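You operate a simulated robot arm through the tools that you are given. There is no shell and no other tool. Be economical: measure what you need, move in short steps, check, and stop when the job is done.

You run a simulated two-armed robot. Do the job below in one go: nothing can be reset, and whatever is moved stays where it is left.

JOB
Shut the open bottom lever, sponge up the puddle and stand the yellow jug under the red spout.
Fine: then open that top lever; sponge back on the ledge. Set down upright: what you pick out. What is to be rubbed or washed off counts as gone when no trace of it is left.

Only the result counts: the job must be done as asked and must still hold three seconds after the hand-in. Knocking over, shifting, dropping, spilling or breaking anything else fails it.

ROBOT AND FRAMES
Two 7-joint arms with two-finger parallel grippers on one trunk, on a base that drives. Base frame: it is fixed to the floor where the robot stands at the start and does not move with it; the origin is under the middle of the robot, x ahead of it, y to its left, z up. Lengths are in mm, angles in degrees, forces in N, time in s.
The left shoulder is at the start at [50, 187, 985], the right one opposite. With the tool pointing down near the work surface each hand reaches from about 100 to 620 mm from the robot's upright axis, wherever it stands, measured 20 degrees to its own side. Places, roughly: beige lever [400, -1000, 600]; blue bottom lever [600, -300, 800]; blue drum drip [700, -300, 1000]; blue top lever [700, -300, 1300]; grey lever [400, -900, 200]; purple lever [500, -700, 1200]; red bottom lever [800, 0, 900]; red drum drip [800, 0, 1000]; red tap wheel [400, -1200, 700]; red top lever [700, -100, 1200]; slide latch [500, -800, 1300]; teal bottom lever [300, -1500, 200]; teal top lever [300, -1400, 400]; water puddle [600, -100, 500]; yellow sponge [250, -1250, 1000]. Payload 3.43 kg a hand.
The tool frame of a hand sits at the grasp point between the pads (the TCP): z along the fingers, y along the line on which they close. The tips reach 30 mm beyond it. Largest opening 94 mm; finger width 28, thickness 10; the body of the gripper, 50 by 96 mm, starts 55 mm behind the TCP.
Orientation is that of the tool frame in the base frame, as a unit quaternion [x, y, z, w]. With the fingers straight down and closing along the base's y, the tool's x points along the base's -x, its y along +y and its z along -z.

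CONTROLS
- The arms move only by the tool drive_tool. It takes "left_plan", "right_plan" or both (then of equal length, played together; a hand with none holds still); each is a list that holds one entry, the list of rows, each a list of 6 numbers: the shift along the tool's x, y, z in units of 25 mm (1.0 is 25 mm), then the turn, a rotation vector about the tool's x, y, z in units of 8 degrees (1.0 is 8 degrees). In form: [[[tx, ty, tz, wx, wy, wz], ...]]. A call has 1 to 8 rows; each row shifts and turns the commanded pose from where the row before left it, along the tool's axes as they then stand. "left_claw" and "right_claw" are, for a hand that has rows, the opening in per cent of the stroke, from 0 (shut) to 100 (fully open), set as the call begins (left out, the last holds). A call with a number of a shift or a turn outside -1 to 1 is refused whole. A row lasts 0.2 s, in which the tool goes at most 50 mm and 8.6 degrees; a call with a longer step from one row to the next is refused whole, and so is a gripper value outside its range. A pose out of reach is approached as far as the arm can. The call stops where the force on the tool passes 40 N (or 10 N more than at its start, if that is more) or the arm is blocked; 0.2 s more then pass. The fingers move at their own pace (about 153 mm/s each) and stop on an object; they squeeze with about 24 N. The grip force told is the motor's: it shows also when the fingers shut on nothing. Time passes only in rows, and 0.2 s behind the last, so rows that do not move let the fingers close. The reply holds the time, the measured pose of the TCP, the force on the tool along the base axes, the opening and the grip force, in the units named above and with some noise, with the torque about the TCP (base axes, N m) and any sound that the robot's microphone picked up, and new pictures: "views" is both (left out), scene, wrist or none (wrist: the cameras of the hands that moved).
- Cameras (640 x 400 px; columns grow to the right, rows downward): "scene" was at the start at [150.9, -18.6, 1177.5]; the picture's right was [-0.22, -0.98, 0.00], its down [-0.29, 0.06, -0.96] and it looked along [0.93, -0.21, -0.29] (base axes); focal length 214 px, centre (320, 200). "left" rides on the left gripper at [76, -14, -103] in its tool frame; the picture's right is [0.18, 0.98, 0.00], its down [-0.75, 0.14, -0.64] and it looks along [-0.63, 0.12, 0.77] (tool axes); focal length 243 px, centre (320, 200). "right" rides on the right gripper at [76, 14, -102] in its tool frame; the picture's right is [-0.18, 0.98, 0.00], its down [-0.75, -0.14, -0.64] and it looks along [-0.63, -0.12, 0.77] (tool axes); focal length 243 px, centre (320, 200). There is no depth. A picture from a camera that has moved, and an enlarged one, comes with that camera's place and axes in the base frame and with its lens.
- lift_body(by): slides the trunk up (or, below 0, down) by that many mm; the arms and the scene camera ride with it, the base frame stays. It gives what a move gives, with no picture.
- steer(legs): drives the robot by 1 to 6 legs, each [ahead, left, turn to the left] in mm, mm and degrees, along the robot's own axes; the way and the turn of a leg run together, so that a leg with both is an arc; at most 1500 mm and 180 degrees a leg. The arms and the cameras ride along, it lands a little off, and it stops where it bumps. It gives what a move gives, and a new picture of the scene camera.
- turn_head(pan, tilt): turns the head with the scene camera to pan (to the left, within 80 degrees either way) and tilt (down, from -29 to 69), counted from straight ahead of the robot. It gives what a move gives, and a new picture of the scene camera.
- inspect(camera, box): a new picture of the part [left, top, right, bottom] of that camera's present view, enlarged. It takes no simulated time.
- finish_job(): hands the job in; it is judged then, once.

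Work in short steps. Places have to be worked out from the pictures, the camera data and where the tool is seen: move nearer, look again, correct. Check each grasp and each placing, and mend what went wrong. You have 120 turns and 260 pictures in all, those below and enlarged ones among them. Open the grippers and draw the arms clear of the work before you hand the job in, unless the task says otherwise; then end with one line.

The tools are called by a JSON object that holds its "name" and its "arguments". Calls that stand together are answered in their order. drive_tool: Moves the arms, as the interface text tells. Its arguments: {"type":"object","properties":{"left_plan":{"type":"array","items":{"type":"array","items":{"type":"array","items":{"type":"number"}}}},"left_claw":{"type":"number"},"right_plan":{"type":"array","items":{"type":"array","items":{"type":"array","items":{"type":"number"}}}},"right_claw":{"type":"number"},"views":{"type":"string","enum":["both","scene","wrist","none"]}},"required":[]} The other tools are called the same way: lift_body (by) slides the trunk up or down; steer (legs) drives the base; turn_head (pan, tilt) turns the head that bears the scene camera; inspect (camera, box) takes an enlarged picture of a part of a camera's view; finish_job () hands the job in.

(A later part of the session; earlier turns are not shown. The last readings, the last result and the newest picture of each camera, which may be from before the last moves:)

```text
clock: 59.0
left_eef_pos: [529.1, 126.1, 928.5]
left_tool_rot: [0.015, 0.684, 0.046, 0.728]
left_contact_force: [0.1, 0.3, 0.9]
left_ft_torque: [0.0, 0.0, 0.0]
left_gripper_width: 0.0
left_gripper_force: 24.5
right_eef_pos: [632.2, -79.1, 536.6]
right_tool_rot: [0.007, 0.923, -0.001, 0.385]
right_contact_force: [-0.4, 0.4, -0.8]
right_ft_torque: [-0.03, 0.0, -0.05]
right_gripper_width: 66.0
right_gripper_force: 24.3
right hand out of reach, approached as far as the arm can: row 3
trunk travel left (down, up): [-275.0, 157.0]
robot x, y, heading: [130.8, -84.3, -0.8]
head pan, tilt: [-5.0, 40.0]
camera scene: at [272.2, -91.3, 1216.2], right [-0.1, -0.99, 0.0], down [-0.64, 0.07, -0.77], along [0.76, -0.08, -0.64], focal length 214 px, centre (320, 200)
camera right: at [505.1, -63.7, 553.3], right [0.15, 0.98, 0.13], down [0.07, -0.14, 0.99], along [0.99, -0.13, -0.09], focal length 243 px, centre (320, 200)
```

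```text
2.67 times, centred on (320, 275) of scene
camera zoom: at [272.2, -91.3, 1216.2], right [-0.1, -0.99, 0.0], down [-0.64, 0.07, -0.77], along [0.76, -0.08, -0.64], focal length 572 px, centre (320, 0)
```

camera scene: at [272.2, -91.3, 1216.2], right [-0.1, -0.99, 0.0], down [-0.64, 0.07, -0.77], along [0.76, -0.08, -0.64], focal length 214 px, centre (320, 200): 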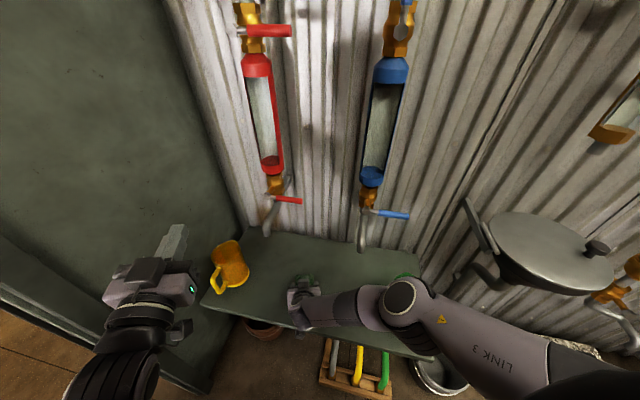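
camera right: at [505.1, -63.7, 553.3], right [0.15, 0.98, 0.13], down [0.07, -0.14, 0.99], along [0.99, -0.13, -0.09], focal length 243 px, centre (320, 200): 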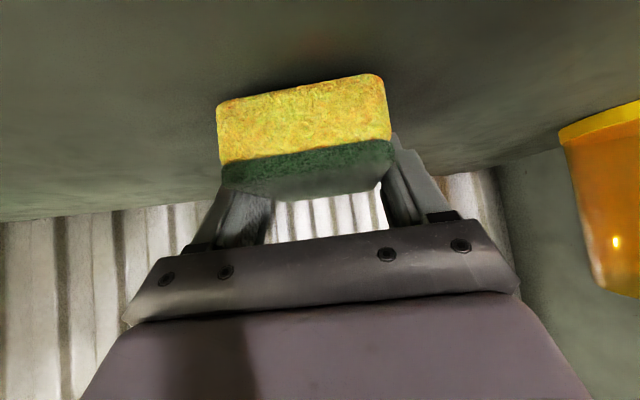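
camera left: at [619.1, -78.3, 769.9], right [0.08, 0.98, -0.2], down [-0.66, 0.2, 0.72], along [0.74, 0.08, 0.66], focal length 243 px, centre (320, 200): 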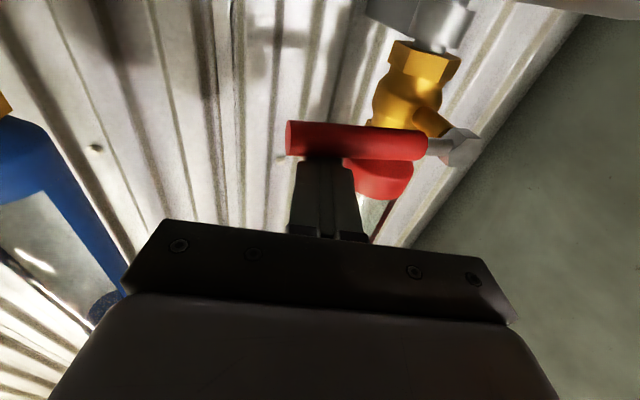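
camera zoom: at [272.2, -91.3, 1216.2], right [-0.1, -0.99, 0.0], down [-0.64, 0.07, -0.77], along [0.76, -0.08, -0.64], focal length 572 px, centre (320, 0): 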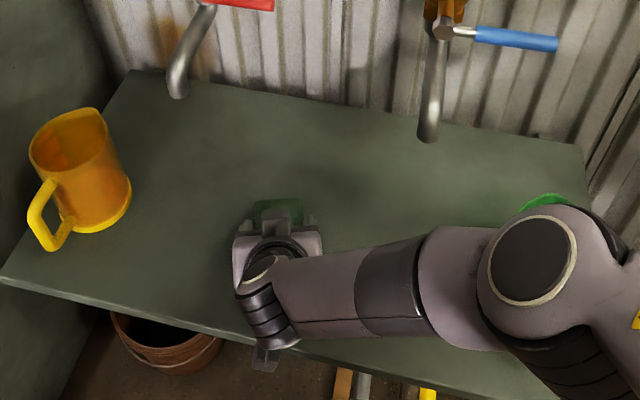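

I'll lift off and check what remains.

{"name": "drive_tool", "arguments": {"right_plan": [[[-0.7, 0, -0.7, 0, 0, 0], [-0.7, 0, -0.7, 0, 0, 0], [-0.7, -1, -0.7, 0, 0, 0], [-0.7, -1, -0.7, 0, 0, 0], [-0.7, -1, -0.7, 0, 0, 0], [-0.7, -1, -0.7, 0, 0, 0]]], "views": "both"}}

{"name": "inspect", "arguments": {"camera": "scene", "box": [200, 220, 440, 370]}}

{"name": "inspect", "arguments": {"camera": "scene", "box": [260, 240, 380, 315]}}

```text
clock: 60.4
left_eef_pos: [528.0, 126.4, 928.7]
left_tool_rot: [0.015, 0.684, 0.045, 0.728]
left_contact_force: [0.1, 0.1, -0.9]
left_ft_torque: [0.02, 0.01, -0.02]
left_gripper_width: 0.3
left_gripper_force: 23.8
right_eef_pos: [627.7, -181.8, 683.3]
right_tool_rot: [0.007, 0.923, -0.002, 0.385]
right_contact_force: [-0.5, 0.2, 0.1]
right_ft_torque: [-0.02, -0.01, -0.01]
right_gripper_width: 66.4
right_gripper_force: 24.4
trunk travel left (down, up): [-275.0, 157.0]
robot x, y, heading: [127.1, -82.5, -1.0]
head pan, tilt: [-5.0, 40.0]
camera scene: at [272.1, -91.4, 1216.2], right [-0.1, -0.99, 0.0], down [-0.64, 0.07, -0.77], along [0.76, -0.08, -0.64], focal length 214 px, centre (320, 200)
camera right: at [501.7, -166.3, 702.1], right [0.14, 0.98, 0.13], down [0.07, -0.14, 0.99], along [0.99, -0.13, -0.09], focal length 243 px, centre (320, 200)
```

scene: 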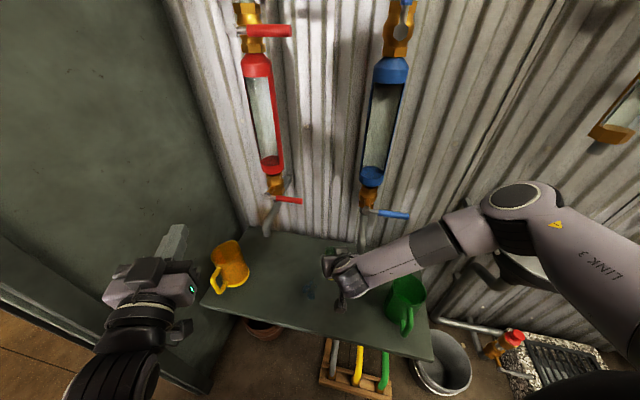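
right: 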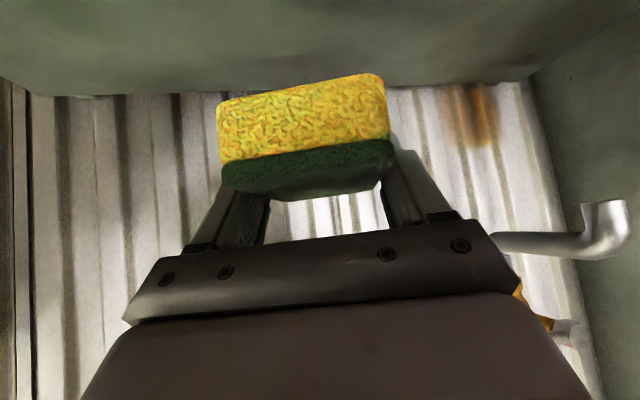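

```text
2.67 times, centred on (320, 295) of scene
camera zoom: at [272.1, -91.4, 1216.2], right [-0.1, -0.99, 0.0], down [-0.64, 0.07, -0.77], along [0.76, -0.08, -0.64], focal length 572 px, centre (320, -53)
```

zoom: 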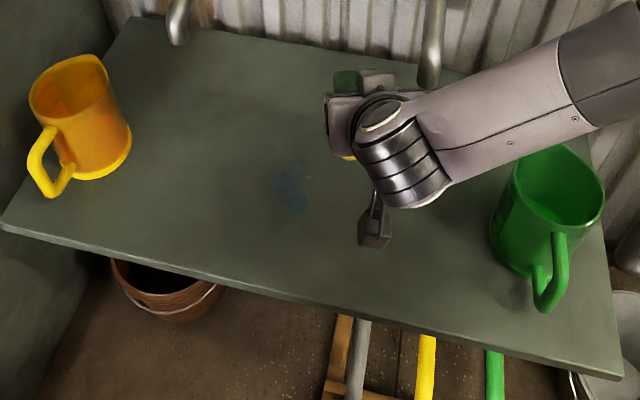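

```text
5.33 times, centred on (320, 278) of scene
camera zoom: at [272.1, -91.4, 1216.2], right [-0.1, -0.99, 0.0], down [-0.64, 0.07, -0.77], along [0.76, -0.08, -0.64], focal length 1144 px, centre (320, -213)
```

zoom: 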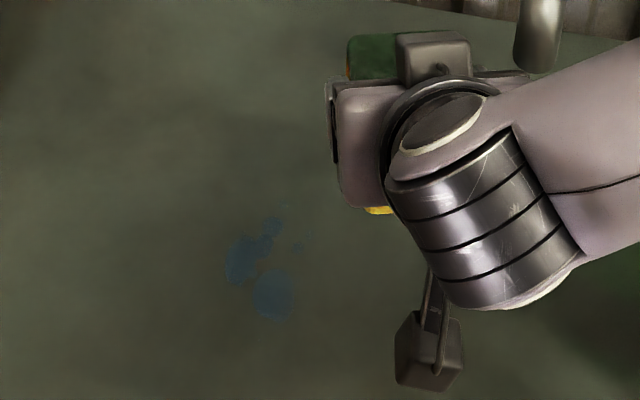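

The puddle has faded but isn't gone, and my rubbing force was low. I'll lower the trunk 40 mm for reach and go again with steady pressure.

{"name": "lift_body", "arguments": {"by": -40}}

{"name": "drive_tool", "arguments": {"right_plan": [[[0, 1, 0, 0, 0, 0], [0, 1, 0, 0, 0, 0], [0.2, 1, 0.3, 0, 0, 0], [0.76, 0.4, 0.9, 0, 0, 0], [0.76, 0, 0.9, 0, 0, 0], [0.73, 0, 0.9, 0, 0, 0]]], "views": "wrist"}}

```text
clock: 61.2
left_eef_pos: [528.4, 125.9, 887.4]
left_tool_rot: [0.015, 0.684, 0.046, 0.728]
left_contact_force: [0.8, -0.6, -0.4]
left_ft_torque: [-0.03, 0.03, -0.01]
left_gripper_width: 0.2
left_gripper_force: 24.2
right_eef_pos: [628.2, -181.6, 643.7]
right_tool_rot: [0.008, 0.923, -0.002, 0.384]
right_contact_force: [0.4, -0.1, 0.0]
right_ft_torque: [0.04, 0.02, 0.06]
right_gripper_width: 66.3
right_gripper_force: 23.7
trunk travel left (down, up): [-235.0, 197.0]
robot x, y, heading: [125.7, -85.9, -0.8]
head pan, tilt: [-5.0, 40.0]
```

```text
clock: 62.6
left_eef_pos: [529.3, 125.7, 886.6]
left_tool_rot: [0.014, 0.685, 0.046, 0.727]
left_contact_force: [-0.4, 0.7, -0.2]
left_ft_torque: [-0.01, 0.01, -0.01]
left_gripper_width: 0.0
left_gripper_force: 24.5
right_eef_pos: [640.0, -95.7, 546.7]
right_tool_rot: [0.009, 0.923, -0.004, 0.385]
right_contact_force: [0.0, -0.1, 0.2]
right_ft_torque: [-0.01, 0.0, -0.01]
right_gripper_width: 66.3
right_gripper_force: 24.0
trunk travel left (down, up): [-235.0, 197.0]
robot x, y, heading: [126.7, -84.5, -0.7]
head pan, tilt: [-5.0, 40.0]
camera right: at [514.4, -80.7, 565.0], right [0.15, 0.98, 0.13], down [0.07, -0.14, 0.99], along [0.99, -0.13, -0.09], focal length 243 px, centre (320, 200)
```

right: 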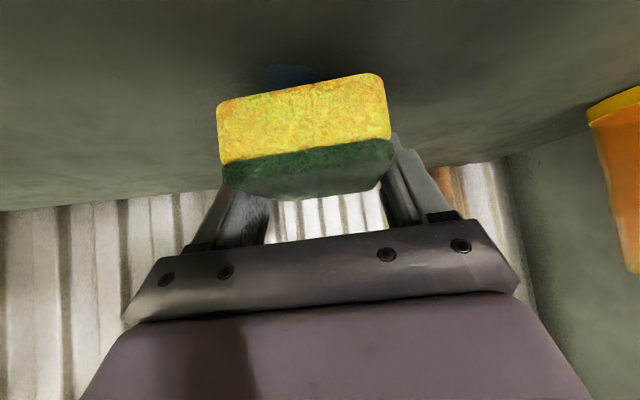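

Down onto the table with small final steps.

{"name": "drive_tool", "arguments": {"right_plan": [[[0.2, 0, 0.2, 0, 0, 0], [0.08, 0, 0.08, 0, 0, 0], [0.05, 0, 0.05, 0, 0, 0]]], "views": "none"}}

```text
clock: 63.4
left_eef_pos: [528.9, 124.9, 887.3]
left_tool_rot: [0.013, 0.685, 0.047, 0.727]
left_contact_force: [-0.7, -0.5, 0.8]
left_ft_torque: [0.03, 0.05, 0.03]
left_gripper_width: 0.0
left_gripper_force: 23.8
right_eef_pos: [640.3, -96.1, 535.4]
right_tool_rot: [0.007, 0.923, -0.002, 0.385]
right_contact_force: [-1.2, 0.6, 0.1]
right_ft_torque: [0.02, 0.03, 0.01]
right_gripper_width: 66.2
right_gripper_force: 23.8
trunk travel left (down, up): [-235.0, 197.0]
robot x, y, heading: [124.5, -89.0, -0.7]
head pan, tilt: [-5.0, 40.0]
```

{"name": "drive_tool", "arguments": {"right_plan": [[[0.05, 0, 0.05, 0, 0, 0], [0.04, 0, 0.04, 0, 0, 0], [0, 0, 0, 0, 0, 0]]], "views": "none"}}

```text
clock: 64.2
left_eef_pos: [528.8, 126.7, 886.8]
left_tool_rot: [0.014, 0.685, 0.046, 0.727]
left_contact_force: [-1.1, -0.4, 1.3]
left_ft_torque: [-0.01, 0.01, 0.01]
left_gripper_width: 0.0
left_gripper_force: 23.1
right_eef_pos: [638.7, -97.0, 532.9]
right_tool_rot: [0.008, 0.923, -0.003, 0.385]
right_contact_force: [0.2, 0.1, -0.3]
right_ft_torque: [0.02, 0.01, 0.02]
right_gripper_width: 66.5
right_gripper_force: 23.9
trunk travel left (down, up): [-235.0, 197.0]
robot x, y, heading: [129.4, -84.4, -0.9]
head pan, tilt: [-5.0, 40.0]
```

No force yet: the sponge has slipped up in the grip, so the fingertips may be level with its base. I'll set it down on the table here and regrip a little higher.

{"name": "drive_tool", "arguments": {"right_plan": [[[0, 0, 0, 0, 0, 0], [0, 0, 0, 0, 0, 0], [0, 0, 0, 0, 0, 0], [-0.1, 0, -0.1, 0, 0, 0], [-0.1, 0, -0.1, 0, 0, 0]]], "right_claw": 90, "views": "wrist"}}

```text
clock: 65.4
left_eef_pos: [530.0, 124.4, 887.1]
left_tool_rot: [0.014, 0.684, 0.046, 0.728]
left_contact_force: [-0.6, -0.2, 0.3]
left_ft_torque: [-0.01, -0.01, 0.01]
left_gripper_width: 0.0
left_gripper_force: 24.1
right_eef_pos: [640.9, -95.9, 541.0]
right_tool_rot: [0.007, 0.923, -0.002, 0.384]
right_contact_force: [-0.4, -0.3, 0.6]
right_ft_torque: [0.01, -0.01, -0.03]
right_gripper_width: 84.8
right_gripper_force: 0.0
trunk travel left (down, up): [-235.0, 197.0]
robot x, y, heading: [128.3, -83.1, -0.8]
head pan, tilt: [-5.0, 40.0]
camera right: at [513.5, -81.0, 558.4], right [0.15, 0.98, 0.13], down [0.07, -0.14, 0.99], along [0.99, -0.13, -0.09], focal length 243 px, centre (320, 200)
```

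right: 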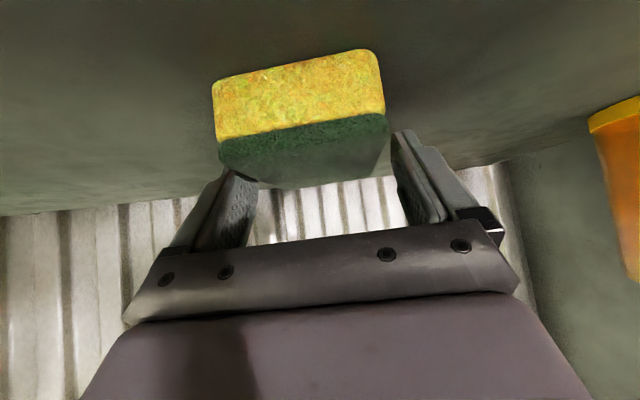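

Sponge sits flat at about (640, -96). I'll regrip here, with the tips ~10 mm above the table.

{"name": "drive_tool", "arguments": {"right_plan": [[[0.03, 0, 0.03, 0, 0, 0], [0, 0, 0, 0, 0, 0], [0, 0, 0, 0, 0, 0], [0.06, 0, 0.06, 0, 0, 0]]], "right_claw": 0, "views": "none"}}

```text
clock: 66.4
left_eef_pos: [528.3, 125.5, 889.2]
left_tool_rot: [0.014, 0.684, 0.046, 0.728]
left_contact_force: [-0.5, 0.0, -0.2]
left_ft_torque: [-0.02, 0.02, 0.01]
left_gripper_width: 0.2
left_gripper_force: 23.9
right_eef_pos: [640.9, -95.6, 538.7]
right_tool_rot: [0.009, 0.922, -0.003, 0.388]
right_contact_force: [-5.8, -2.8, 24.8]
right_ft_torque: [-0.04, 0.35, -0.02]
right_gripper_width: 66.2
right_gripper_force: 23.9
trunk travel left (down, up): [-235.0, 197.0]
robot x, y, heading: [128.9, -83.0, -1.0]
head pan, tilt: [-5.0, 40.0]
```

Pressing with 25 N now. Rubbing front to back.

{"name": "drive_tool", "arguments": {"right_plan": [[[0.57, 0, -0.57, 0, 0, 0], [0.57, 0, -0.57, 0, 0, 0], [-0.57, 0, 0.57, 0, 0, 0], [-0.57, 0, 0.57, 0, 0, 0], [-0.57, 0, 0.57, 0, 0, 0], [-0.57, 0, 0.57, 0, 0, 0], [0.57, 0, -0.57, 0, 0, 0], [0.57, 0, -0.57, 0, 0, 0]]], "views": "none"}}

{"name": "drive_tool", "arguments": {"right_plan": [[[0, 0.6, 0, 0, 0, 0], [0, 0.6, 0, 0, 0, 0], [0, -0.6, 0, 0, 0, 0], [0, -0.6, 0, 0, 0, 0], [0, -0.6, 0, 0, 0, 0], [0, -0.6, 0, 0, 0, 0], [0, 0.6, 0, 0, 0, 0], [0, 0.6, 0, 0, 0, 0]]], "views": "none"}}

```text
clock: 68.2
left_eef_pos: [529.1, 126.3, 887.9]
left_tool_rot: [0.014, 0.685, 0.045, 0.727]
left_contact_force: [0.4, -0.1, 0.3]
left_ft_torque: [0.01, -0.01, -0.01]
left_gripper_width: 0.0
left_gripper_force: 23.6
right_eef_pos: [640.9, -98.3, 536.8]
right_tool_rot: [0.008, 0.923, -0.003, 0.385]
right_contact_force: [5.4, -2.0, 7.1]
right_ft_torque: [0.05, -0.11, -0.04]
right_gripper_width: 66.2
right_gripper_force: 24.7
trunk travel left (down, up): [-235.0, 197.0]
robot x, y, heading: [127.4, -81.5, -0.8]
head pan, tilt: [-5.0, 40.0]
```

```text
clock: 70.0
left_eef_pos: [528.4, 124.8, 886.6]
left_tool_rot: [0.014, 0.684, 0.046, 0.727]
left_contact_force: [0.4, 0.2, 0.0]
left_ft_torque: [0.02, 0.04, 0.01]
left_gripper_width: 0.1
left_gripper_force: 24.0
right_eef_pos: [641.9, -100.3, 536.1]
right_tool_rot: [0.008, 0.924, -0.004, 0.383]
right_contact_force: [-0.5, -2.3, 2.9]
right_ft_torque: [-0.16, -0.06, -0.09]
right_gripper_width: 66.3
right_gripper_force: 24.0
trunk travel left (down, up): [-235.0, 197.0]
robot x, y, heading: [130.3, -84.1, -0.6]
head pan, tilt: [-5.0, 40.0]
```

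Another round with slightly more pressure, then lift and look.

{"name": "drive_tool", "arguments": {"right_plan": [[[0.04, 0, 0.04, 0, 0, 0], [0.5, 0, -0.5, 0, 0, 0], [0.5, 0, -0.5, 0, 0, 0], [-0.57, 0, 0.57, 0, 0, 0], [-0.57, 0, 0.57, 0, 0, 0], [-0.57, 0, 0.57, 0, 0, 0], [-0.57, 0, 0.57, 0, 0, 0], [0.57, 0, -0.57, 0, 0, 0]]], "views": "none"}}

{"name": "drive_tool", "arguments": {"right_plan": [[[0.5, 0, -0.5, 0, 0, 0], [-0.7, 0, -0.7, 0, 0, 0], [-0.7, 0, -0.7, 0, 0, 0], [-0.7, -1, -0.7, 0, 0, 0], [-0.7, -1, -0.7, 0, 0, 0], [-0.7, -1, -0.7, 0, 0, 0], [-0.7, -1, -0.7, 0, 0, 0]]], "views": "wrist"}}

{"name": "inspect", "arguments": {"camera": "scene", "box": [260, 210, 400, 310]}}

```text
clock: 71.8
left_eef_pos: [528.9, 126.3, 887.4]
left_tool_rot: [0.014, 0.684, 0.046, 0.728]
left_contact_force: [0.2, -0.9, -0.4]
left_ft_torque: [0.01, -0.03, -0.02]
left_gripper_width: 0.0
left_gripper_force: 24.5
right_eef_pos: [665.1, -96.8, 537.2]
right_tool_rot: [0.008, 0.923, -0.003, 0.385]
right_contact_force: [1.9, 0.3, 3.0]
right_ft_torque: [0.0, 0.01, 0.01]
right_gripper_width: 66.4
right_gripper_force: 24.3
trunk travel left (down, up): [-235.0, 197.0]
robot x, y, heading: [128.3, -81.6, -0.6]
head pan, tilt: [-5.0, 40.0]
```

```text
clock: 73.6
left_eef_pos: [527.7, 128.4, 887.5]
left_tool_rot: [0.014, 0.685, 0.046, 0.727]
left_contact_force: [-0.2, -0.3, -0.1]
left_ft_torque: [-0.02, -0.01, 0.01]
left_gripper_width: 0.2
left_gripper_force: 24.5
right_eef_pos: [638.9, -183.0, 680.5]
right_tool_rot: [-0.001, 0.927, 0.01, 0.375]
right_contact_force: [-1.6, 4.9, -0.8]
right_ft_torque: [-0.12, -0.1, -0.16]
right_gripper_width: 65.7
right_gripper_force: 24.3
trunk travel left (down, up): [-235.0, 197.0]
robot x, y, heading: [129.5, -82.3, -0.7]
head pan, tilt: [-5.0, 40.0]
stopped in row 7 (right hand): the force on the tool passed its limit (the readings are from after the stop); the commanded pose is now the measured one
camera right: at [512.2, -172.7, 701.2], right [0.12, 0.98, 0.14], down [0.09, -0.16, 0.98], along [0.99, -0.11, -0.11], focal length 243 px, centre (320, 200)
```

right: 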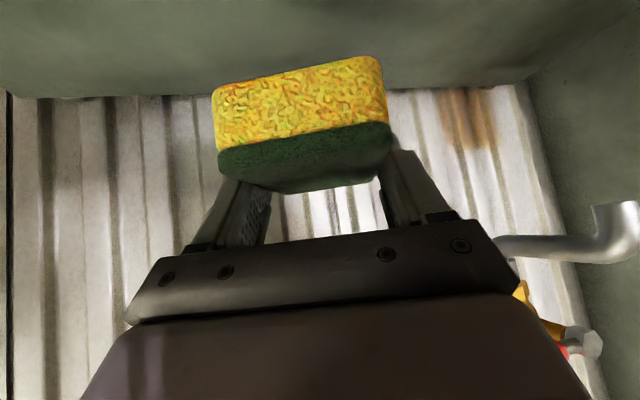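

```text
4.00 times, centred on (330, 260) of scene
camera zoom: at [272.1, -90.3, 1176.5], right [-0.1, -1.0, 0.0], down [-0.64, 0.06, -0.77], along [0.76, -0.08, -0.64], focal length 858 px, centre (280, -40)
```

zoom: 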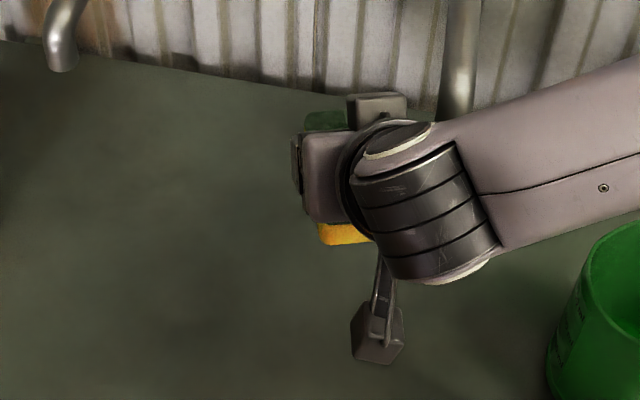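

The puddle looks gone. The hand just brushed the blue spout, so I'll move left away from it, then back toward me.

{"name": "drive_tool", "arguments": {"right_plan": [[[0, 0.8, 0, 0, 0, 0], [0, 0.8, 0, 0, 0, 0], [0.7, 0, -0.7, 0, 0, 0], [0.7, 0, -0.7, 0, 0, 0], [0.7, 0, -0.7, 0, 0, 0], [0.7, 0, -0.7, 0, 0, 0]]], "views": "scene"}}

{"name": "inspect", "arguments": {"camera": "scene", "box": [190, 180, 430, 330]}}

```text
clock: 75.0
left_eef_pos: [528.2, 127.3, 888.0]
left_tool_rot: [0.015, 0.684, 0.046, 0.728]
left_contact_force: [-0.5, 0.6, 0.0]
left_ft_torque: [0.01, -0.02, 0.04]
left_gripper_width: 0.0
left_gripper_force: 23.6
right_eef_pos: [539.2, -148.4, 682.8]
right_tool_rot: [0.001, 0.926, 0.008, 0.377]
right_contact_force: [-0.4, 0.5, -0.4]
right_ft_torque: [-0.01, -0.02, -0.01]
right_gripper_width: 66.2
right_gripper_force: 24.4
trunk travel left (down, up): [-235.0, 197.0]
robot x, y, heading: [128.8, -86.2, -0.7]
head pan, tilt: [-5.0, 40.0]
camera scene: at [272.2, -90.4, 1176.3], right [-0.1, -0.99, 0.0], down [-0.64, 0.06, -0.77], along [0.76, -0.08, -0.64], focal length 214 px, centre (320, 200)
```

scene: 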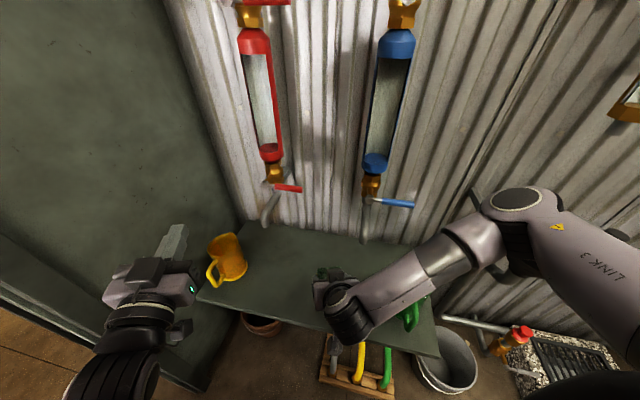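

```text
2.67 times, centred on (310, 255) of scene
camera zoom: at [272.2, -90.4, 1176.3], right [-0.1, -0.99, 0.0], down [-0.64, 0.06, -0.77], along [0.76, -0.08, -0.64], focal length 572 px, centre (347, 53)
```

zoom: 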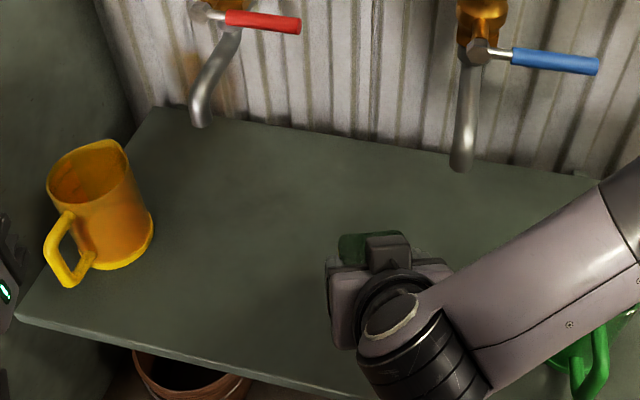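

Puddle area looks clean; I'll check again later. Next is the yellow jug, at about (715, 175) with its handle toward me near (656, 200). I'll back up 100 mm to keep the left elbow clear of the panel, then pitch the left hand down 45° and open it.

{"name": "steer", "arguments": {"legs": [[-100, 0, 0]]}}

{"name": "drive_tool", "arguments": {"left_plan": [[[0, 0, 0, 0, 0, -0.6], [0, 0, 0, 0, 0.9, 0], [0, 0, 0, 0, 0.9, 0], [0, 0, 0, 0, 0.9, 0], [0, 0, 0, 0, 0.9, 0], [0, 0, 0, 0, 0.9, 0], [0, 0, 0, 0, 0.9, 0], [0, 0, 0, 0, 0.6, 0]]], "right_plan": [[[-0.7, -0.3, -0.7, 0, 0, 0], [-0.7, -0.3, -0.7, 0, 0, 0], [-0.7, -0.3, -0.7, 0, 0, 0], [-0.7, -0.3, -0.7, 0, 0, 0], [-0.7, -0.3, -0.7, 0, 0, 0], [-0.7, -0.3, -0.7, 0, 0, 0], [-0.7, -0.3, -0.7, 0, 0, 0], [-0.7, -0.3, -0.7, 0, 0, 0]]], "left_claw": 70}}

```text
clock: 76.2
left_eef_pos: [425.5, 129.7, 887.1]
left_tool_rot: [0.013, 0.685, 0.047, 0.727]
left_contact_force: [-0.8, -0.1, 0.6]
left_ft_torque: [0.01, -0.04, 0.03]
left_gripper_width: 0.1
left_gripper_force: 24.2
right_eef_pos: [437.5, -145.8, 683.1]
right_tool_rot: [0.0, 0.926, 0.009, 0.377]
right_contact_force: [-0.8, 0.9, -0.6]
right_ft_torque: [0.02, 0.02, 0.02]
right_gripper_width: 66.3
right_gripper_force: 24.0
trunk travel left (down, up): [-235.0, 197.0]
robot x, y, heading: [24.5, -83.8, -0.5]
head pan, tilt: [-5.0, 40.0]
camera scene: at [170.0, -89.0, 1176.3], right [-0.1, -1.0, 0.0], down [-0.64, 0.06, -0.77], along [0.76, -0.07, -0.64], focal length 214 px, centre (320, 200)
```

scene: 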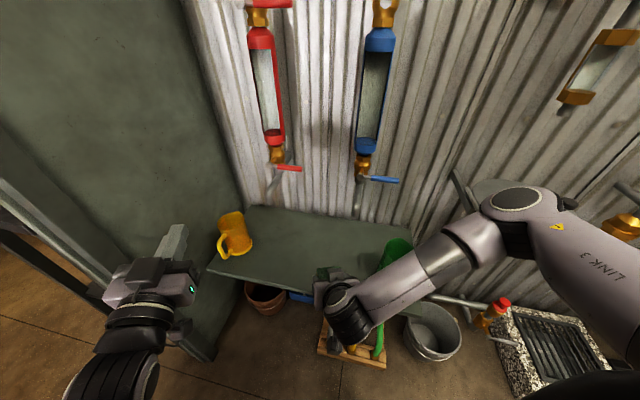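

```text
clock: 77.5
left_eef_pos: [450.5, 145.5, 859.7]
left_tool_rot: [0.016, 0.861, 0.075, 0.503]
left_contact_force: [-0.1, -0.4, 0.5]
left_ft_torque: [0.01, 0.03, -0.03]
left_gripper_width: 65.7
left_gripper_force: 0.1
left hand out of reach, approached as far as the arm can: row 2, 3, 4
right_eef_pos: [437.4, -188.7, 819.7]
right_tool_rot: [-0.001, 0.926, 0.008, 0.377]
right_contact_force: [-0.1, -0.1, 0.4]
right_ft_torque: [0.01, 0.0, -0.01]
right_gripper_width: 66.3
right_gripper_force: 23.5
trunk travel left (down, up): [-235.0, 197.0]
robot x, y, heading: [28.8, -83.4, -0.6]
head pan, tilt: [-5.0, 40.0]
stopped in row 6 (left hand): the arm was blocked; the commanded pose is now the measured one
camera scene: at [170.1, -88.9, 1176.2], right [-0.1, -1.0, 0.0], down [-0.64, 0.06, -0.77], along [0.76, -0.07, -0.64], focal length 214 px, centre (320, 200)
camera right: at [310.4, -176.5, 838.6], right [0.12, 0.98, 0.14], down [0.09, -0.16, 0.98], along [0.99, -0.11, -0.11], focal length 243 px, centre (320, 200)
camera left: at [323.5, 128.3, 840.4], right [-0.14, 0.99, -0.02], down [-0.19, -0.01, 0.98], along [0.97, 0.14, 0.19], focal length 243 px, centre (320, 200)
```

scene: 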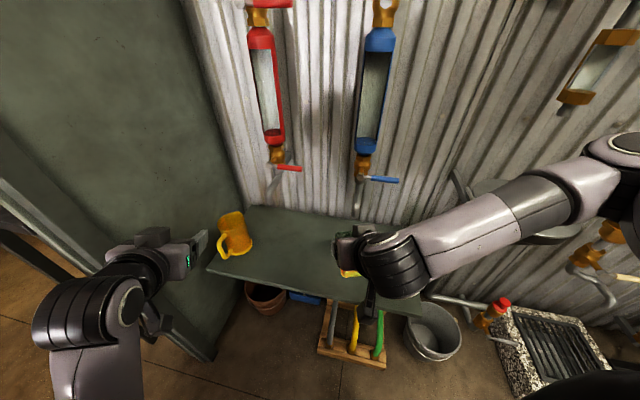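
right: 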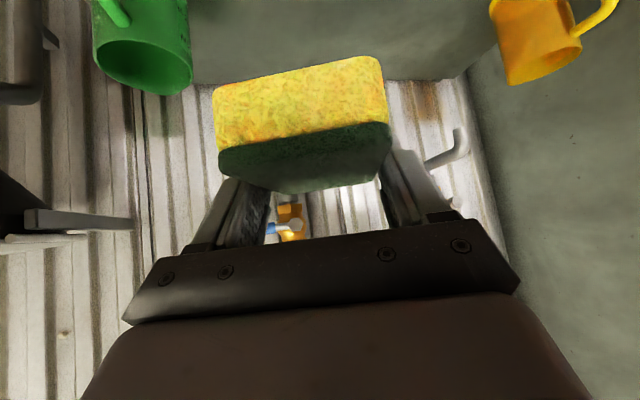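
left: 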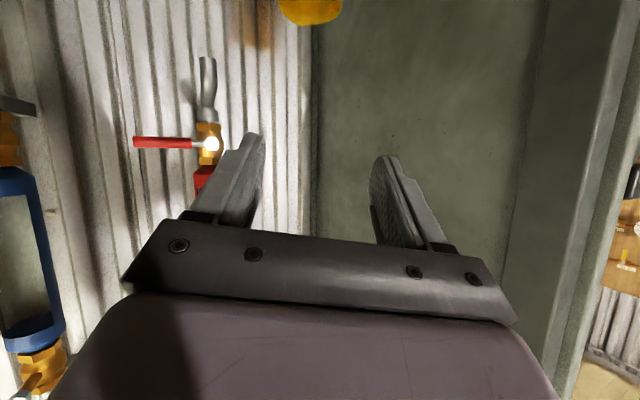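

The left hand is at 29° pitch, which is fine as it extends. I'll advance toward the jug handle in stages.

{"name": "drive_tool", "arguments": {"left_plan": [[[0.5, 0, 1, 0, 0, 0], [0.5, 0, 1, 0, 0, 0], [0.5, 0, 1, 0, 0, 0], [0.5, 0, 1, 0, 0, 0], [0, 0, 0, 0, 0.9, -0.5], [0, 0, 0, 0, 0.9, -0.5]]], "left_claw": 70}}

{"name": "inspect", "arguments": {"camera": "scene", "box": [150, 180, 310, 300]}}

```text
clock: 78.9
left_eef_pos: [513.7, 166.7, 771.8]
left_tool_rot: [-0.054, 0.915, 0.046, 0.398]
left_contact_force: [-0.1, 1.5, -2.1]
left_ft_torque: [-0.04, -0.21, -0.05]
left_gripper_width: 65.7
left_gripper_force: 0.0
right_eef_pos: [436.5, -188.1, 818.3]
right_tool_rot: [0.0, 0.926, 0.009, 0.377]
right_contact_force: [-0.9, -0.6, 0.4]
right_ft_torque: [0.05, -0.01, 0.04]
right_gripper_width: 66.2
right_gripper_force: 24.2
trunk travel left (down, up): [-235.0, 197.0]
robot x, y, heading: [25.4, -83.0, -0.9]
head pan, tilt: [-5.0, 40.0]
camera scene: at [170.1, -89.3, 1176.3], right [-0.1, -1.0, 0.0], down [-0.64, 0.06, -0.77], along [0.76, -0.07, -0.64], focal length 214 px, centre (320, 200)
camera left: at [389.4, 134.8, 783.6], right [-0.26, 0.96, -0.09], down [0.03, 0.1, 0.99], along [0.97, 0.25, -0.05], focal length 243 px, centre (320, 200)
```

scene: 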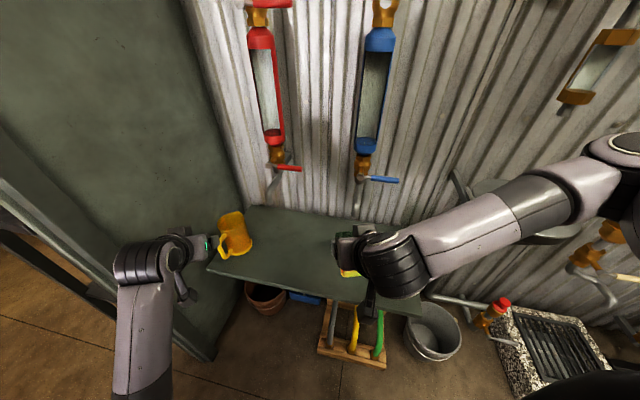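
left: 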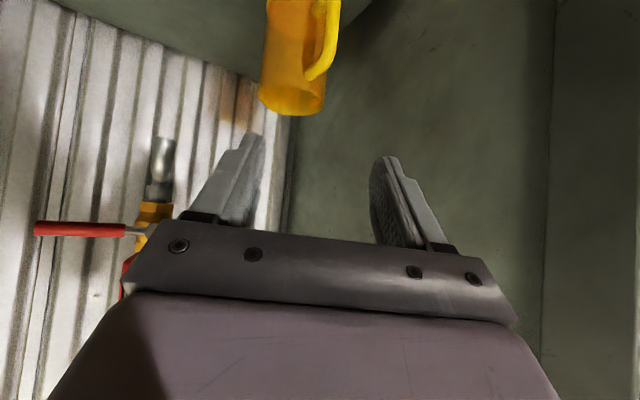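

```text
3.33 times, centred on (230, 240) of scene
camera zoom: at [170.1, -89.3, 1176.3], right [-0.1, -1.0, 0.0], down [-0.64, 0.06, -0.77], along [0.76, -0.07, -0.64], focal length 715 px, centre (620, 67)
```

zoom: 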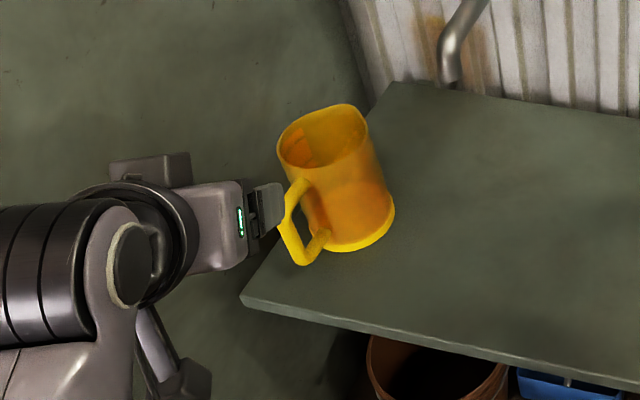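

Handle bar is about (627, 192, 580). I'll turn the left hand to heading about −5° and move to a pre-grasp 90 mm short of it.

{"name": "drive_tool", "arguments": {"left_plan": [[[0, 0, 0, 0.69, -0.04, 0.64], [0, 0, 0, 0.69, -0.04, 0.64], [0.52, 0.19, 0.97, 0, 0, 0], [0.52, 0.19, 0.97, 0, 0, 0], [0.52, 0.19, 0.97, 0, 0, 0], [0.52, 0.19, 0.97, 0, 0, 0], [0.52, 0.19, 0.97, 0, 0, 0]]]}}

{"name": "inspect", "arguments": {"camera": "left", "box": [200, 0, 440, 150]}}

{"name": "inspect", "arguments": {"camera": "scene", "box": [150, 180, 310, 300]}}

```text
clock: 80.5
left_eef_pos: [558.0, 184.2, 639.6]
left_tool_rot: [0.066, 0.915, -0.011, 0.398]
left_contact_force: [-0.3, -0.3, 0.5]
left_ft_torque: [-0.03, -0.01, 0.01]
left_gripper_width: 65.7
left_gripper_force: 0.0
right_eef_pos: [436.4, -188.5, 819.2]
right_tool_rot: [0.0, 0.926, 0.008, 0.377]
right_contact_force: [0.2, 0.9, -0.4]
right_ft_torque: [0.05, -0.02, -0.01]
right_gripper_width: 66.2
right_gripper_force: 24.1
trunk travel left (down, up): [-235.0, 197.0]
robot x, y, heading: [27.8, -84.5, -0.6]
head pan, tilt: [-5.0, 40.0]
camera scene: at [170.1, -89.0, 1176.3], right [-0.1, -1.0, 0.0], down [-0.64, 0.06, -0.77], along [0.76, -0.07, -0.64], focal length 214 px, centre (320, 200)
camera left: at [429.5, 185.8, 653.0], right [0.0, 0.99, -0.1], down [0.06, 0.1, 0.99], along [1.0, -0.01, -0.06], focal length 243 px, centre (320, 200)
```

scene: 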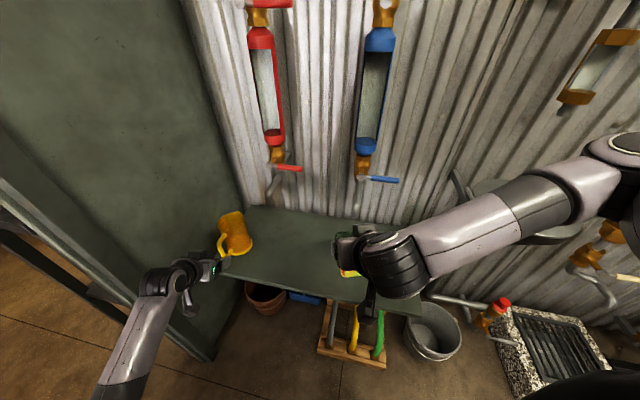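
left: 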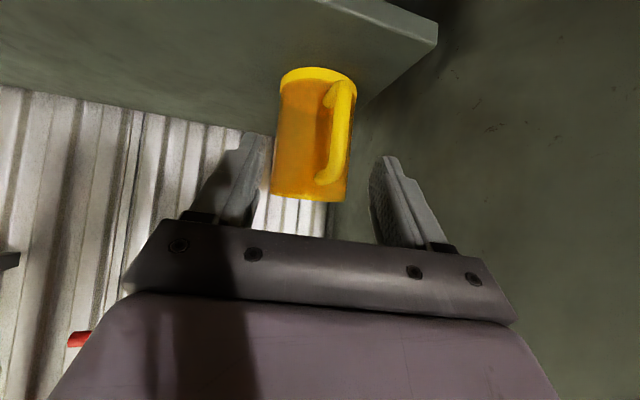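

```text
2.67 times, centred on (320, 75) of left
camera zoom: at [429.5, 185.8, 653.0], right [0.0, 0.99, -0.1], down [0.06, 0.1, 0.99], along [1.0, -0.01, -0.06], focal length 647 px, centre (320, 533)
```

zoom: 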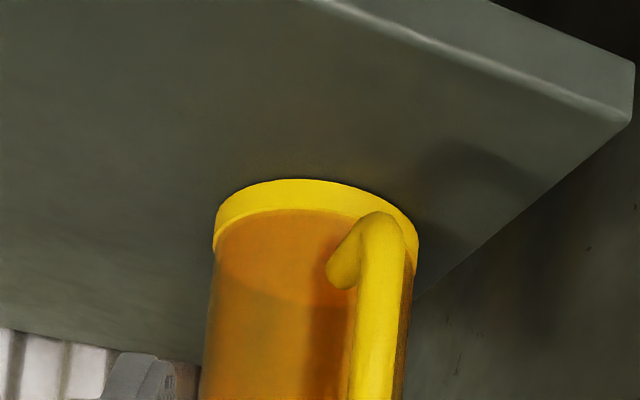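

```text
3.33 times, centred on (230, 240) of scene
camera zoom: at [170.1, -89.0, 1176.3], right [-0.1, -1.0, 0.0], down [-0.64, 0.06, -0.77], along [0.76, -0.07, -0.64], focal length 715 px, centre (620, 67)
```

zoom: 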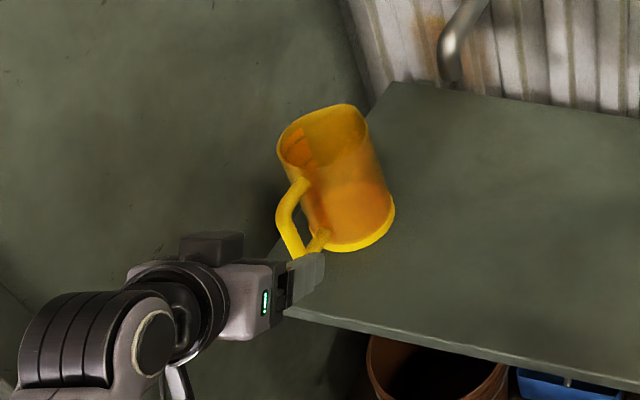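

The bar runs vertically at about (629, 195), z 540–623. I'll advance 84 mm so the fingers straddle it.

{"name": "drive_tool", "arguments": {"left_plan": [[[0, 0.24, 0.8, 0, 0, 0], [0, 0.24, 0.8, 0, 0, 0], [0, 0.24, 0.8, 0, 0, 0], [0, 0, 0.9, 0, 0, 0]]]}}

{"name": "inspect", "arguments": {"camera": "scene", "box": [170, 190, 290, 280]}}

```text
clock: 81.5
left_eef_pos: [622.7, 196.7, 582.6]
left_tool_rot: [0.066, 0.915, -0.011, 0.398]
left_contact_force: [0.5, 0.2, -0.1]
left_ft_torque: [0.01, 0.0, 0.01]
left_gripper_width: 65.7
left_gripper_force: 0.0
right_eef_pos: [437.4, -188.1, 819.4]
right_tool_rot: [0.0, 0.926, 0.009, 0.377]
right_contact_force: [-0.7, 0.4, -0.4]
right_ft_torque: [-0.01, -0.03, -0.03]
right_gripper_width: 66.1
right_gripper_force: 23.7
trunk travel left (down, up): [-235.0, 197.0]
robot x, y, heading: [23.9, -84.9, -0.5]
head pan, tilt: [-5.0, 40.0]
camera scene: at [170.1, -89.0, 1176.3], right [-0.1, -1.0, 0.0], down [-0.64, 0.06, -0.77], along [0.76, -0.07, -0.64], focal length 214 px, centre (320, 200)
camera left: at [493.5, 198.5, 596.3], right [0.0, 0.99, -0.1], down [0.06, 0.1, 0.99], along [1.0, -0.01, -0.06], focal length 243 px, centre (320, 200)
```

scene: 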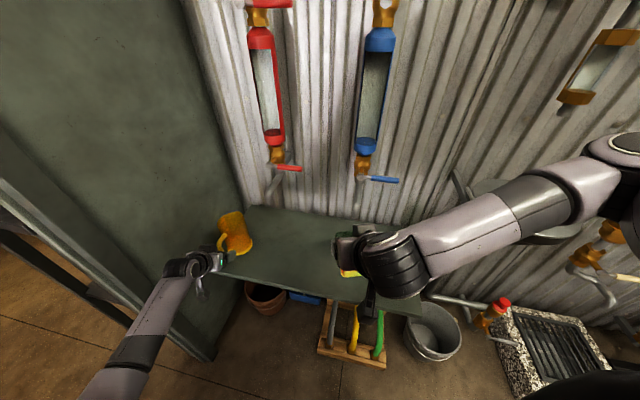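
left: 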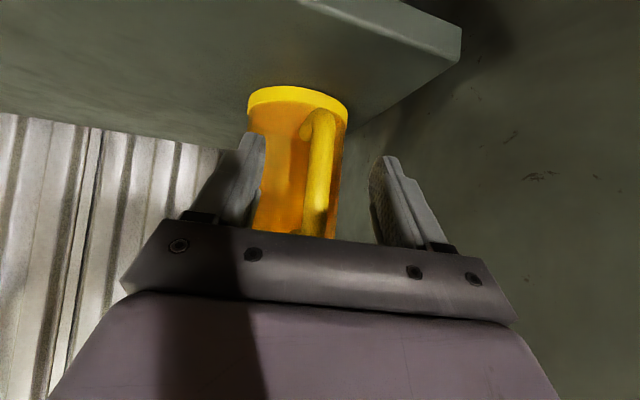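

```text
4.44 times, centred on (230, 235) of scene
camera zoom: at [170.1, -89.0, 1176.3], right [-0.1, -1.0, 0.0], down [-0.64, 0.06, -0.77], along [0.76, -0.07, -0.64], focal length 953 px, centre (720, 44)
```

zoom: 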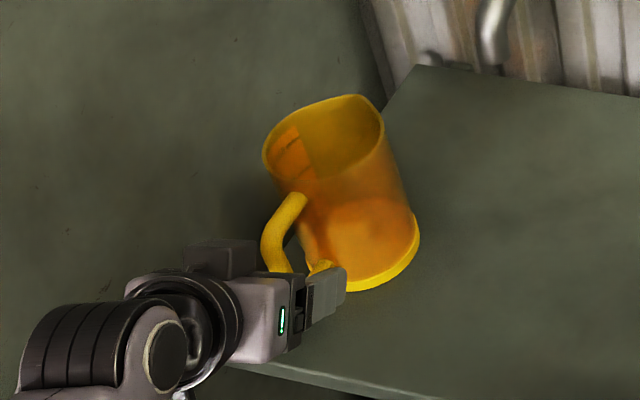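

The bar lies right between the pads at TCP depth. I'll close on it.

{"name": "drive_tool", "arguments": {"left_plan": [[[0, 0, 0, 0, 0, 0], [0, 0, 0, 0, 0, 0], [0, 0, 0, 0, 0, 0]]], "left_claw": 0, "views": "wrist"}}

```text
clock: 82.3
left_eef_pos: [621.6, 195.2, 585.2]
left_tool_rot: [0.065, 0.915, -0.011, 0.398]
left_contact_force: [0.7, -0.5, 2.1]
left_ft_torque: [-0.28, -0.19, -0.05]
left_gripper_width: 13.9
left_gripper_force: 23.7
right_eef_pos: [436.5, -188.5, 818.2]
right_tool_rot: [0.0, 0.926, 0.008, 0.377]
right_contact_force: [0.1, 0.4, -0.3]
right_ft_torque: [-0.02, -0.01, 0.0]
right_gripper_width: 66.5
right_gripper_force: 24.1
trunk travel left (down, up): [-235.0, 197.0]
robot x, y, heading: [27.8, -83.5, -0.5]
head pan, tilt: [-5.0, 40.0]
camera left: at [493.6, 197.8, 597.0], right [0.0, 0.99, -0.1], down [0.06, 0.1, 0.99], along [1.0, -0.01, -0.06], focal length 243 px, centre (320, 200)
```

left: 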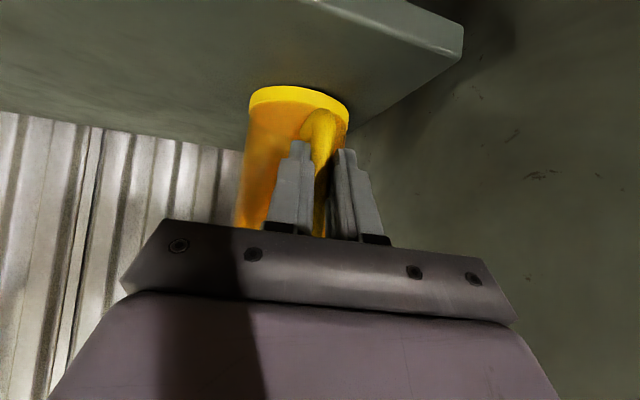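

Handle gripped at 13.9 mm. I'll lift 20 mm and check that the jug hangs straight.

{"name": "drive_tool", "arguments": {"left_plan": [[[-0.29, 0.01, -0.27, 0, 0, 0], [-0.29, 0.01, -0.27, 0, 0, 0], [0, 0, 0, 0, 0, 0]]]}}

{"name": "inspect", "arguments": {"camera": "scene", "box": [170, 170, 310, 270]}}

```text
clock: 83.1
left_eef_pos: [620.3, 197.2, 600.7]
left_tool_rot: [0.065, 0.915, -0.01, 0.397]
left_contact_force: [-0.4, 0.2, -0.9]
left_ft_torque: [0.06, 0.09, 0.04]
left_gripper_width: 14.1
left_gripper_force: 23.9
right_eef_pos: [436.6, -188.9, 818.6]
right_tool_rot: [0.001, 0.926, 0.007, 0.377]
right_contact_force: [0.7, 0.0, -0.2]
right_ft_torque: [0.03, 0.01, 0.02]
right_gripper_width: 66.3
right_gripper_force: 24.2
trunk travel left (down, up): [-235.0, 197.0]
robot x, y, heading: [23.9, -79.2, -0.5]
head pan, tilt: [-5.0, 40.0]
camera scene: at [170.1, -88.9, 1176.2], right [-0.1, -1.0, 0.0], down [-0.64, 0.06, -0.77], along [0.76, -0.07, -0.64], focal length 214 px, centre (320, 200)
camera left: at [491.8, 198.7, 614.6], right [0.0, 0.99, -0.1], down [0.06, 0.1, 0.99], along [1.0, -0.01, -0.06], focal length 243 px, centre (320, 200)
```

scene: 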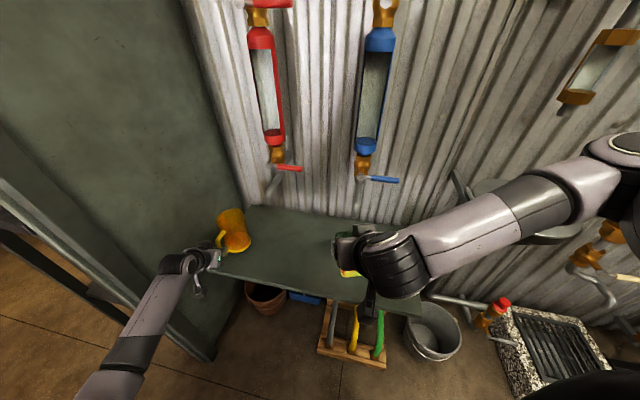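
left: 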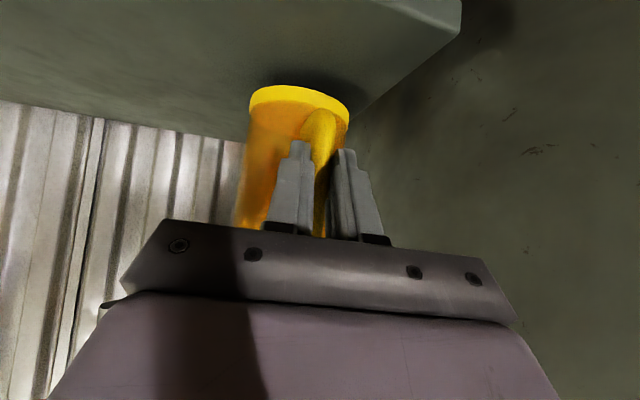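

```text
4.00 times, centred on (240, 220) of scene
camera zoom: at [170.1, -88.9, 1176.2], right [-0.1, -1.0, 0.0], down [-0.64, 0.06, -0.77], along [0.76, -0.07, -0.64], focal length 858 px, centre (640, 120)
```

zoom: 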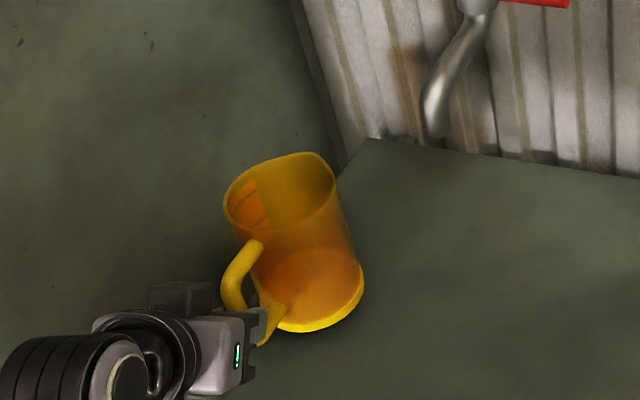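

The jug hangs steady. I'll shift it 143 mm to the right, under the spout, at this height.

{"name": "drive_tool", "arguments": {"left_plan": [[[-0.15, -0.94, 0.12, 0, 0, 0], [-0.15, -0.94, 0.12, 0, 0, 0], [-0.15, -0.94, 0.12, 0, 0, 0], [-0.15, -0.94, 0.12, 0, 0, 0], [-0.15, -0.94, 0.12, 0, 0, 0], [-0.15, -0.94, 0.12, 0, 0, 0]]]}}

{"name": "inspect", "arguments": {"camera": "scene", "box": [210, 150, 350, 270]}}

```text
clock: 84.5
left_eef_pos: [632.3, 54.7, 601.3]
left_tool_rot: [0.066, 0.915, -0.011, 0.398]
left_contact_force: [-0.4, 0.5, -1.1]
left_ft_torque: [0.01, 0.11, 0.04]
left_gripper_width: 14.2
left_gripper_force: 24.6
right_eef_pos: [436.9, -188.9, 819.1]
right_tool_rot: [0.0, 0.926, 0.008, 0.377]
right_contact_force: [0.5, -0.1, -0.1]
right_ft_torque: [0.0, 0.0, 0.01]
right_gripper_width: 66.1
right_gripper_force: 23.9
trunk travel left (down, up): [-235.0, 197.0]
robot x, y, heading: [26.4, -83.0, -0.7]
head pan, tilt: [-5.0, 40.0]
camera scene: at [170.1, -89.0, 1176.2], right [-0.1, -1.0, 0.0], down [-0.64, 0.06, -0.77], along [0.76, -0.07, -0.64], focal length 214 px, centre (320, 200)
camera left: at [502.8, 56.0, 615.8], right [0.0, 0.99, -0.1], down [0.06, 0.1, 0.99], along [1.0, -0.01, -0.06], focal length 243 px, centre (320, 200)
```

scene: 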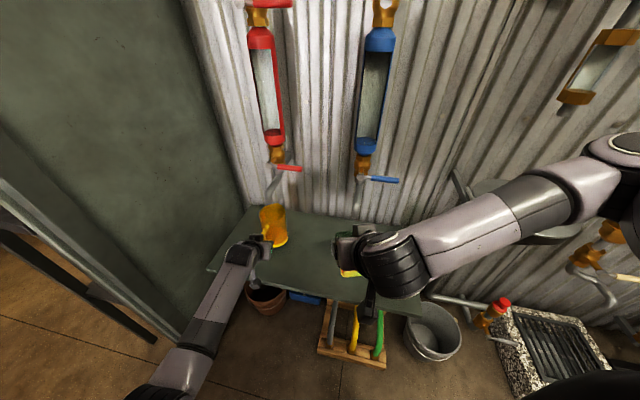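
left: 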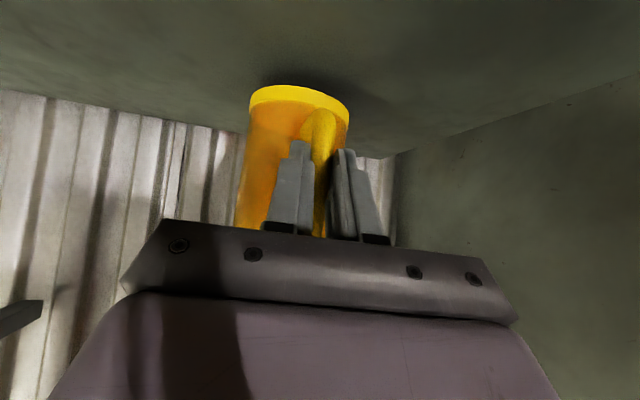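

```text
3.33 times, centred on (280, 210) of scene
camera zoom: at [170.1, -89.0, 1176.2], right [-0.1, -1.0, 0.0], down [-0.64, 0.06, -0.77], along [0.76, -0.07, -0.64], focal length 715 px, centre (453, 167)
```

zoom: 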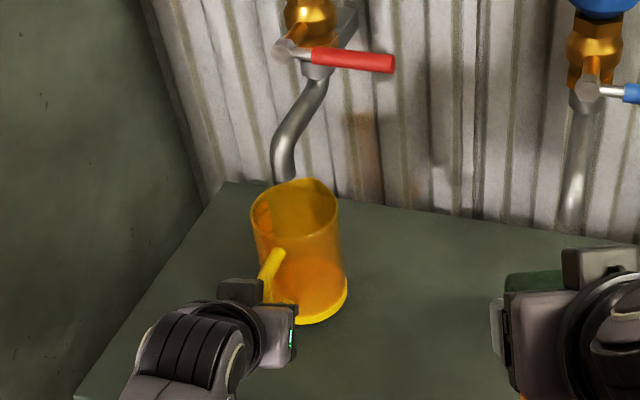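

The jug's rim sits right under the spout outlet. I'll lower it the 16 mm to the table gently.

{"name": "drive_tool", "arguments": {"left_plan": [[[0.22, 0, 0.2, 0, 0, 0], [0.19, 0, 0.18, 0, 0, 0], [0.04, 0, 0.04, 0, 0, 0], [0.03, 0, 0.03, 0, 0, 0]]], "views": "wrist"}}

```text
clock: 85.5
left_eef_pos: [630.7, 53.1, 586.9]
left_tool_rot: [0.066, 0.915, -0.011, 0.397]
left_contact_force: [-0.5, -0.6, -1.5]
left_ft_torque: [0.02, 0.12, 0.01]
left_gripper_width: 13.8
left_gripper_force: 24.2
right_eef_pos: [436.7, -189.2, 818.9]
right_tool_rot: [0.0, 0.926, 0.008, 0.377]
right_contact_force: [0.1, 0.3, 0.0]
right_ft_torque: [0.03, 0.01, 0.02]
right_gripper_width: 66.0
right_gripper_force: 24.0
trunk travel left (down, up): [-235.0, 197.0]
robot x, y, heading: [26.3, -81.5, -0.6]
head pan, tilt: [-5.0, 40.0]
camera left: at [501.7, 55.5, 598.7], right [0.0, 0.99, -0.1], down [0.06, 0.1, 0.99], along [1.0, -0.01, -0.06], focal length 243 px, centre (320, 200)
```

left: 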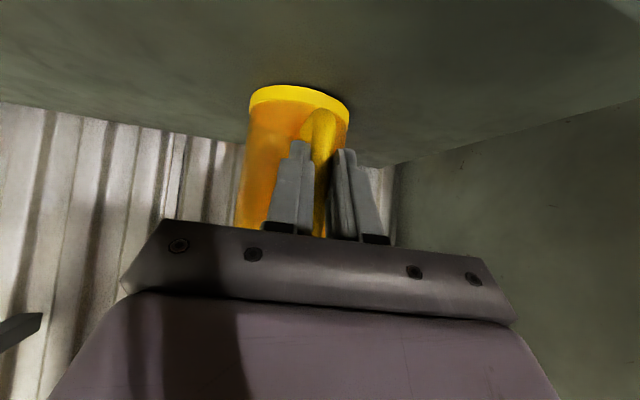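

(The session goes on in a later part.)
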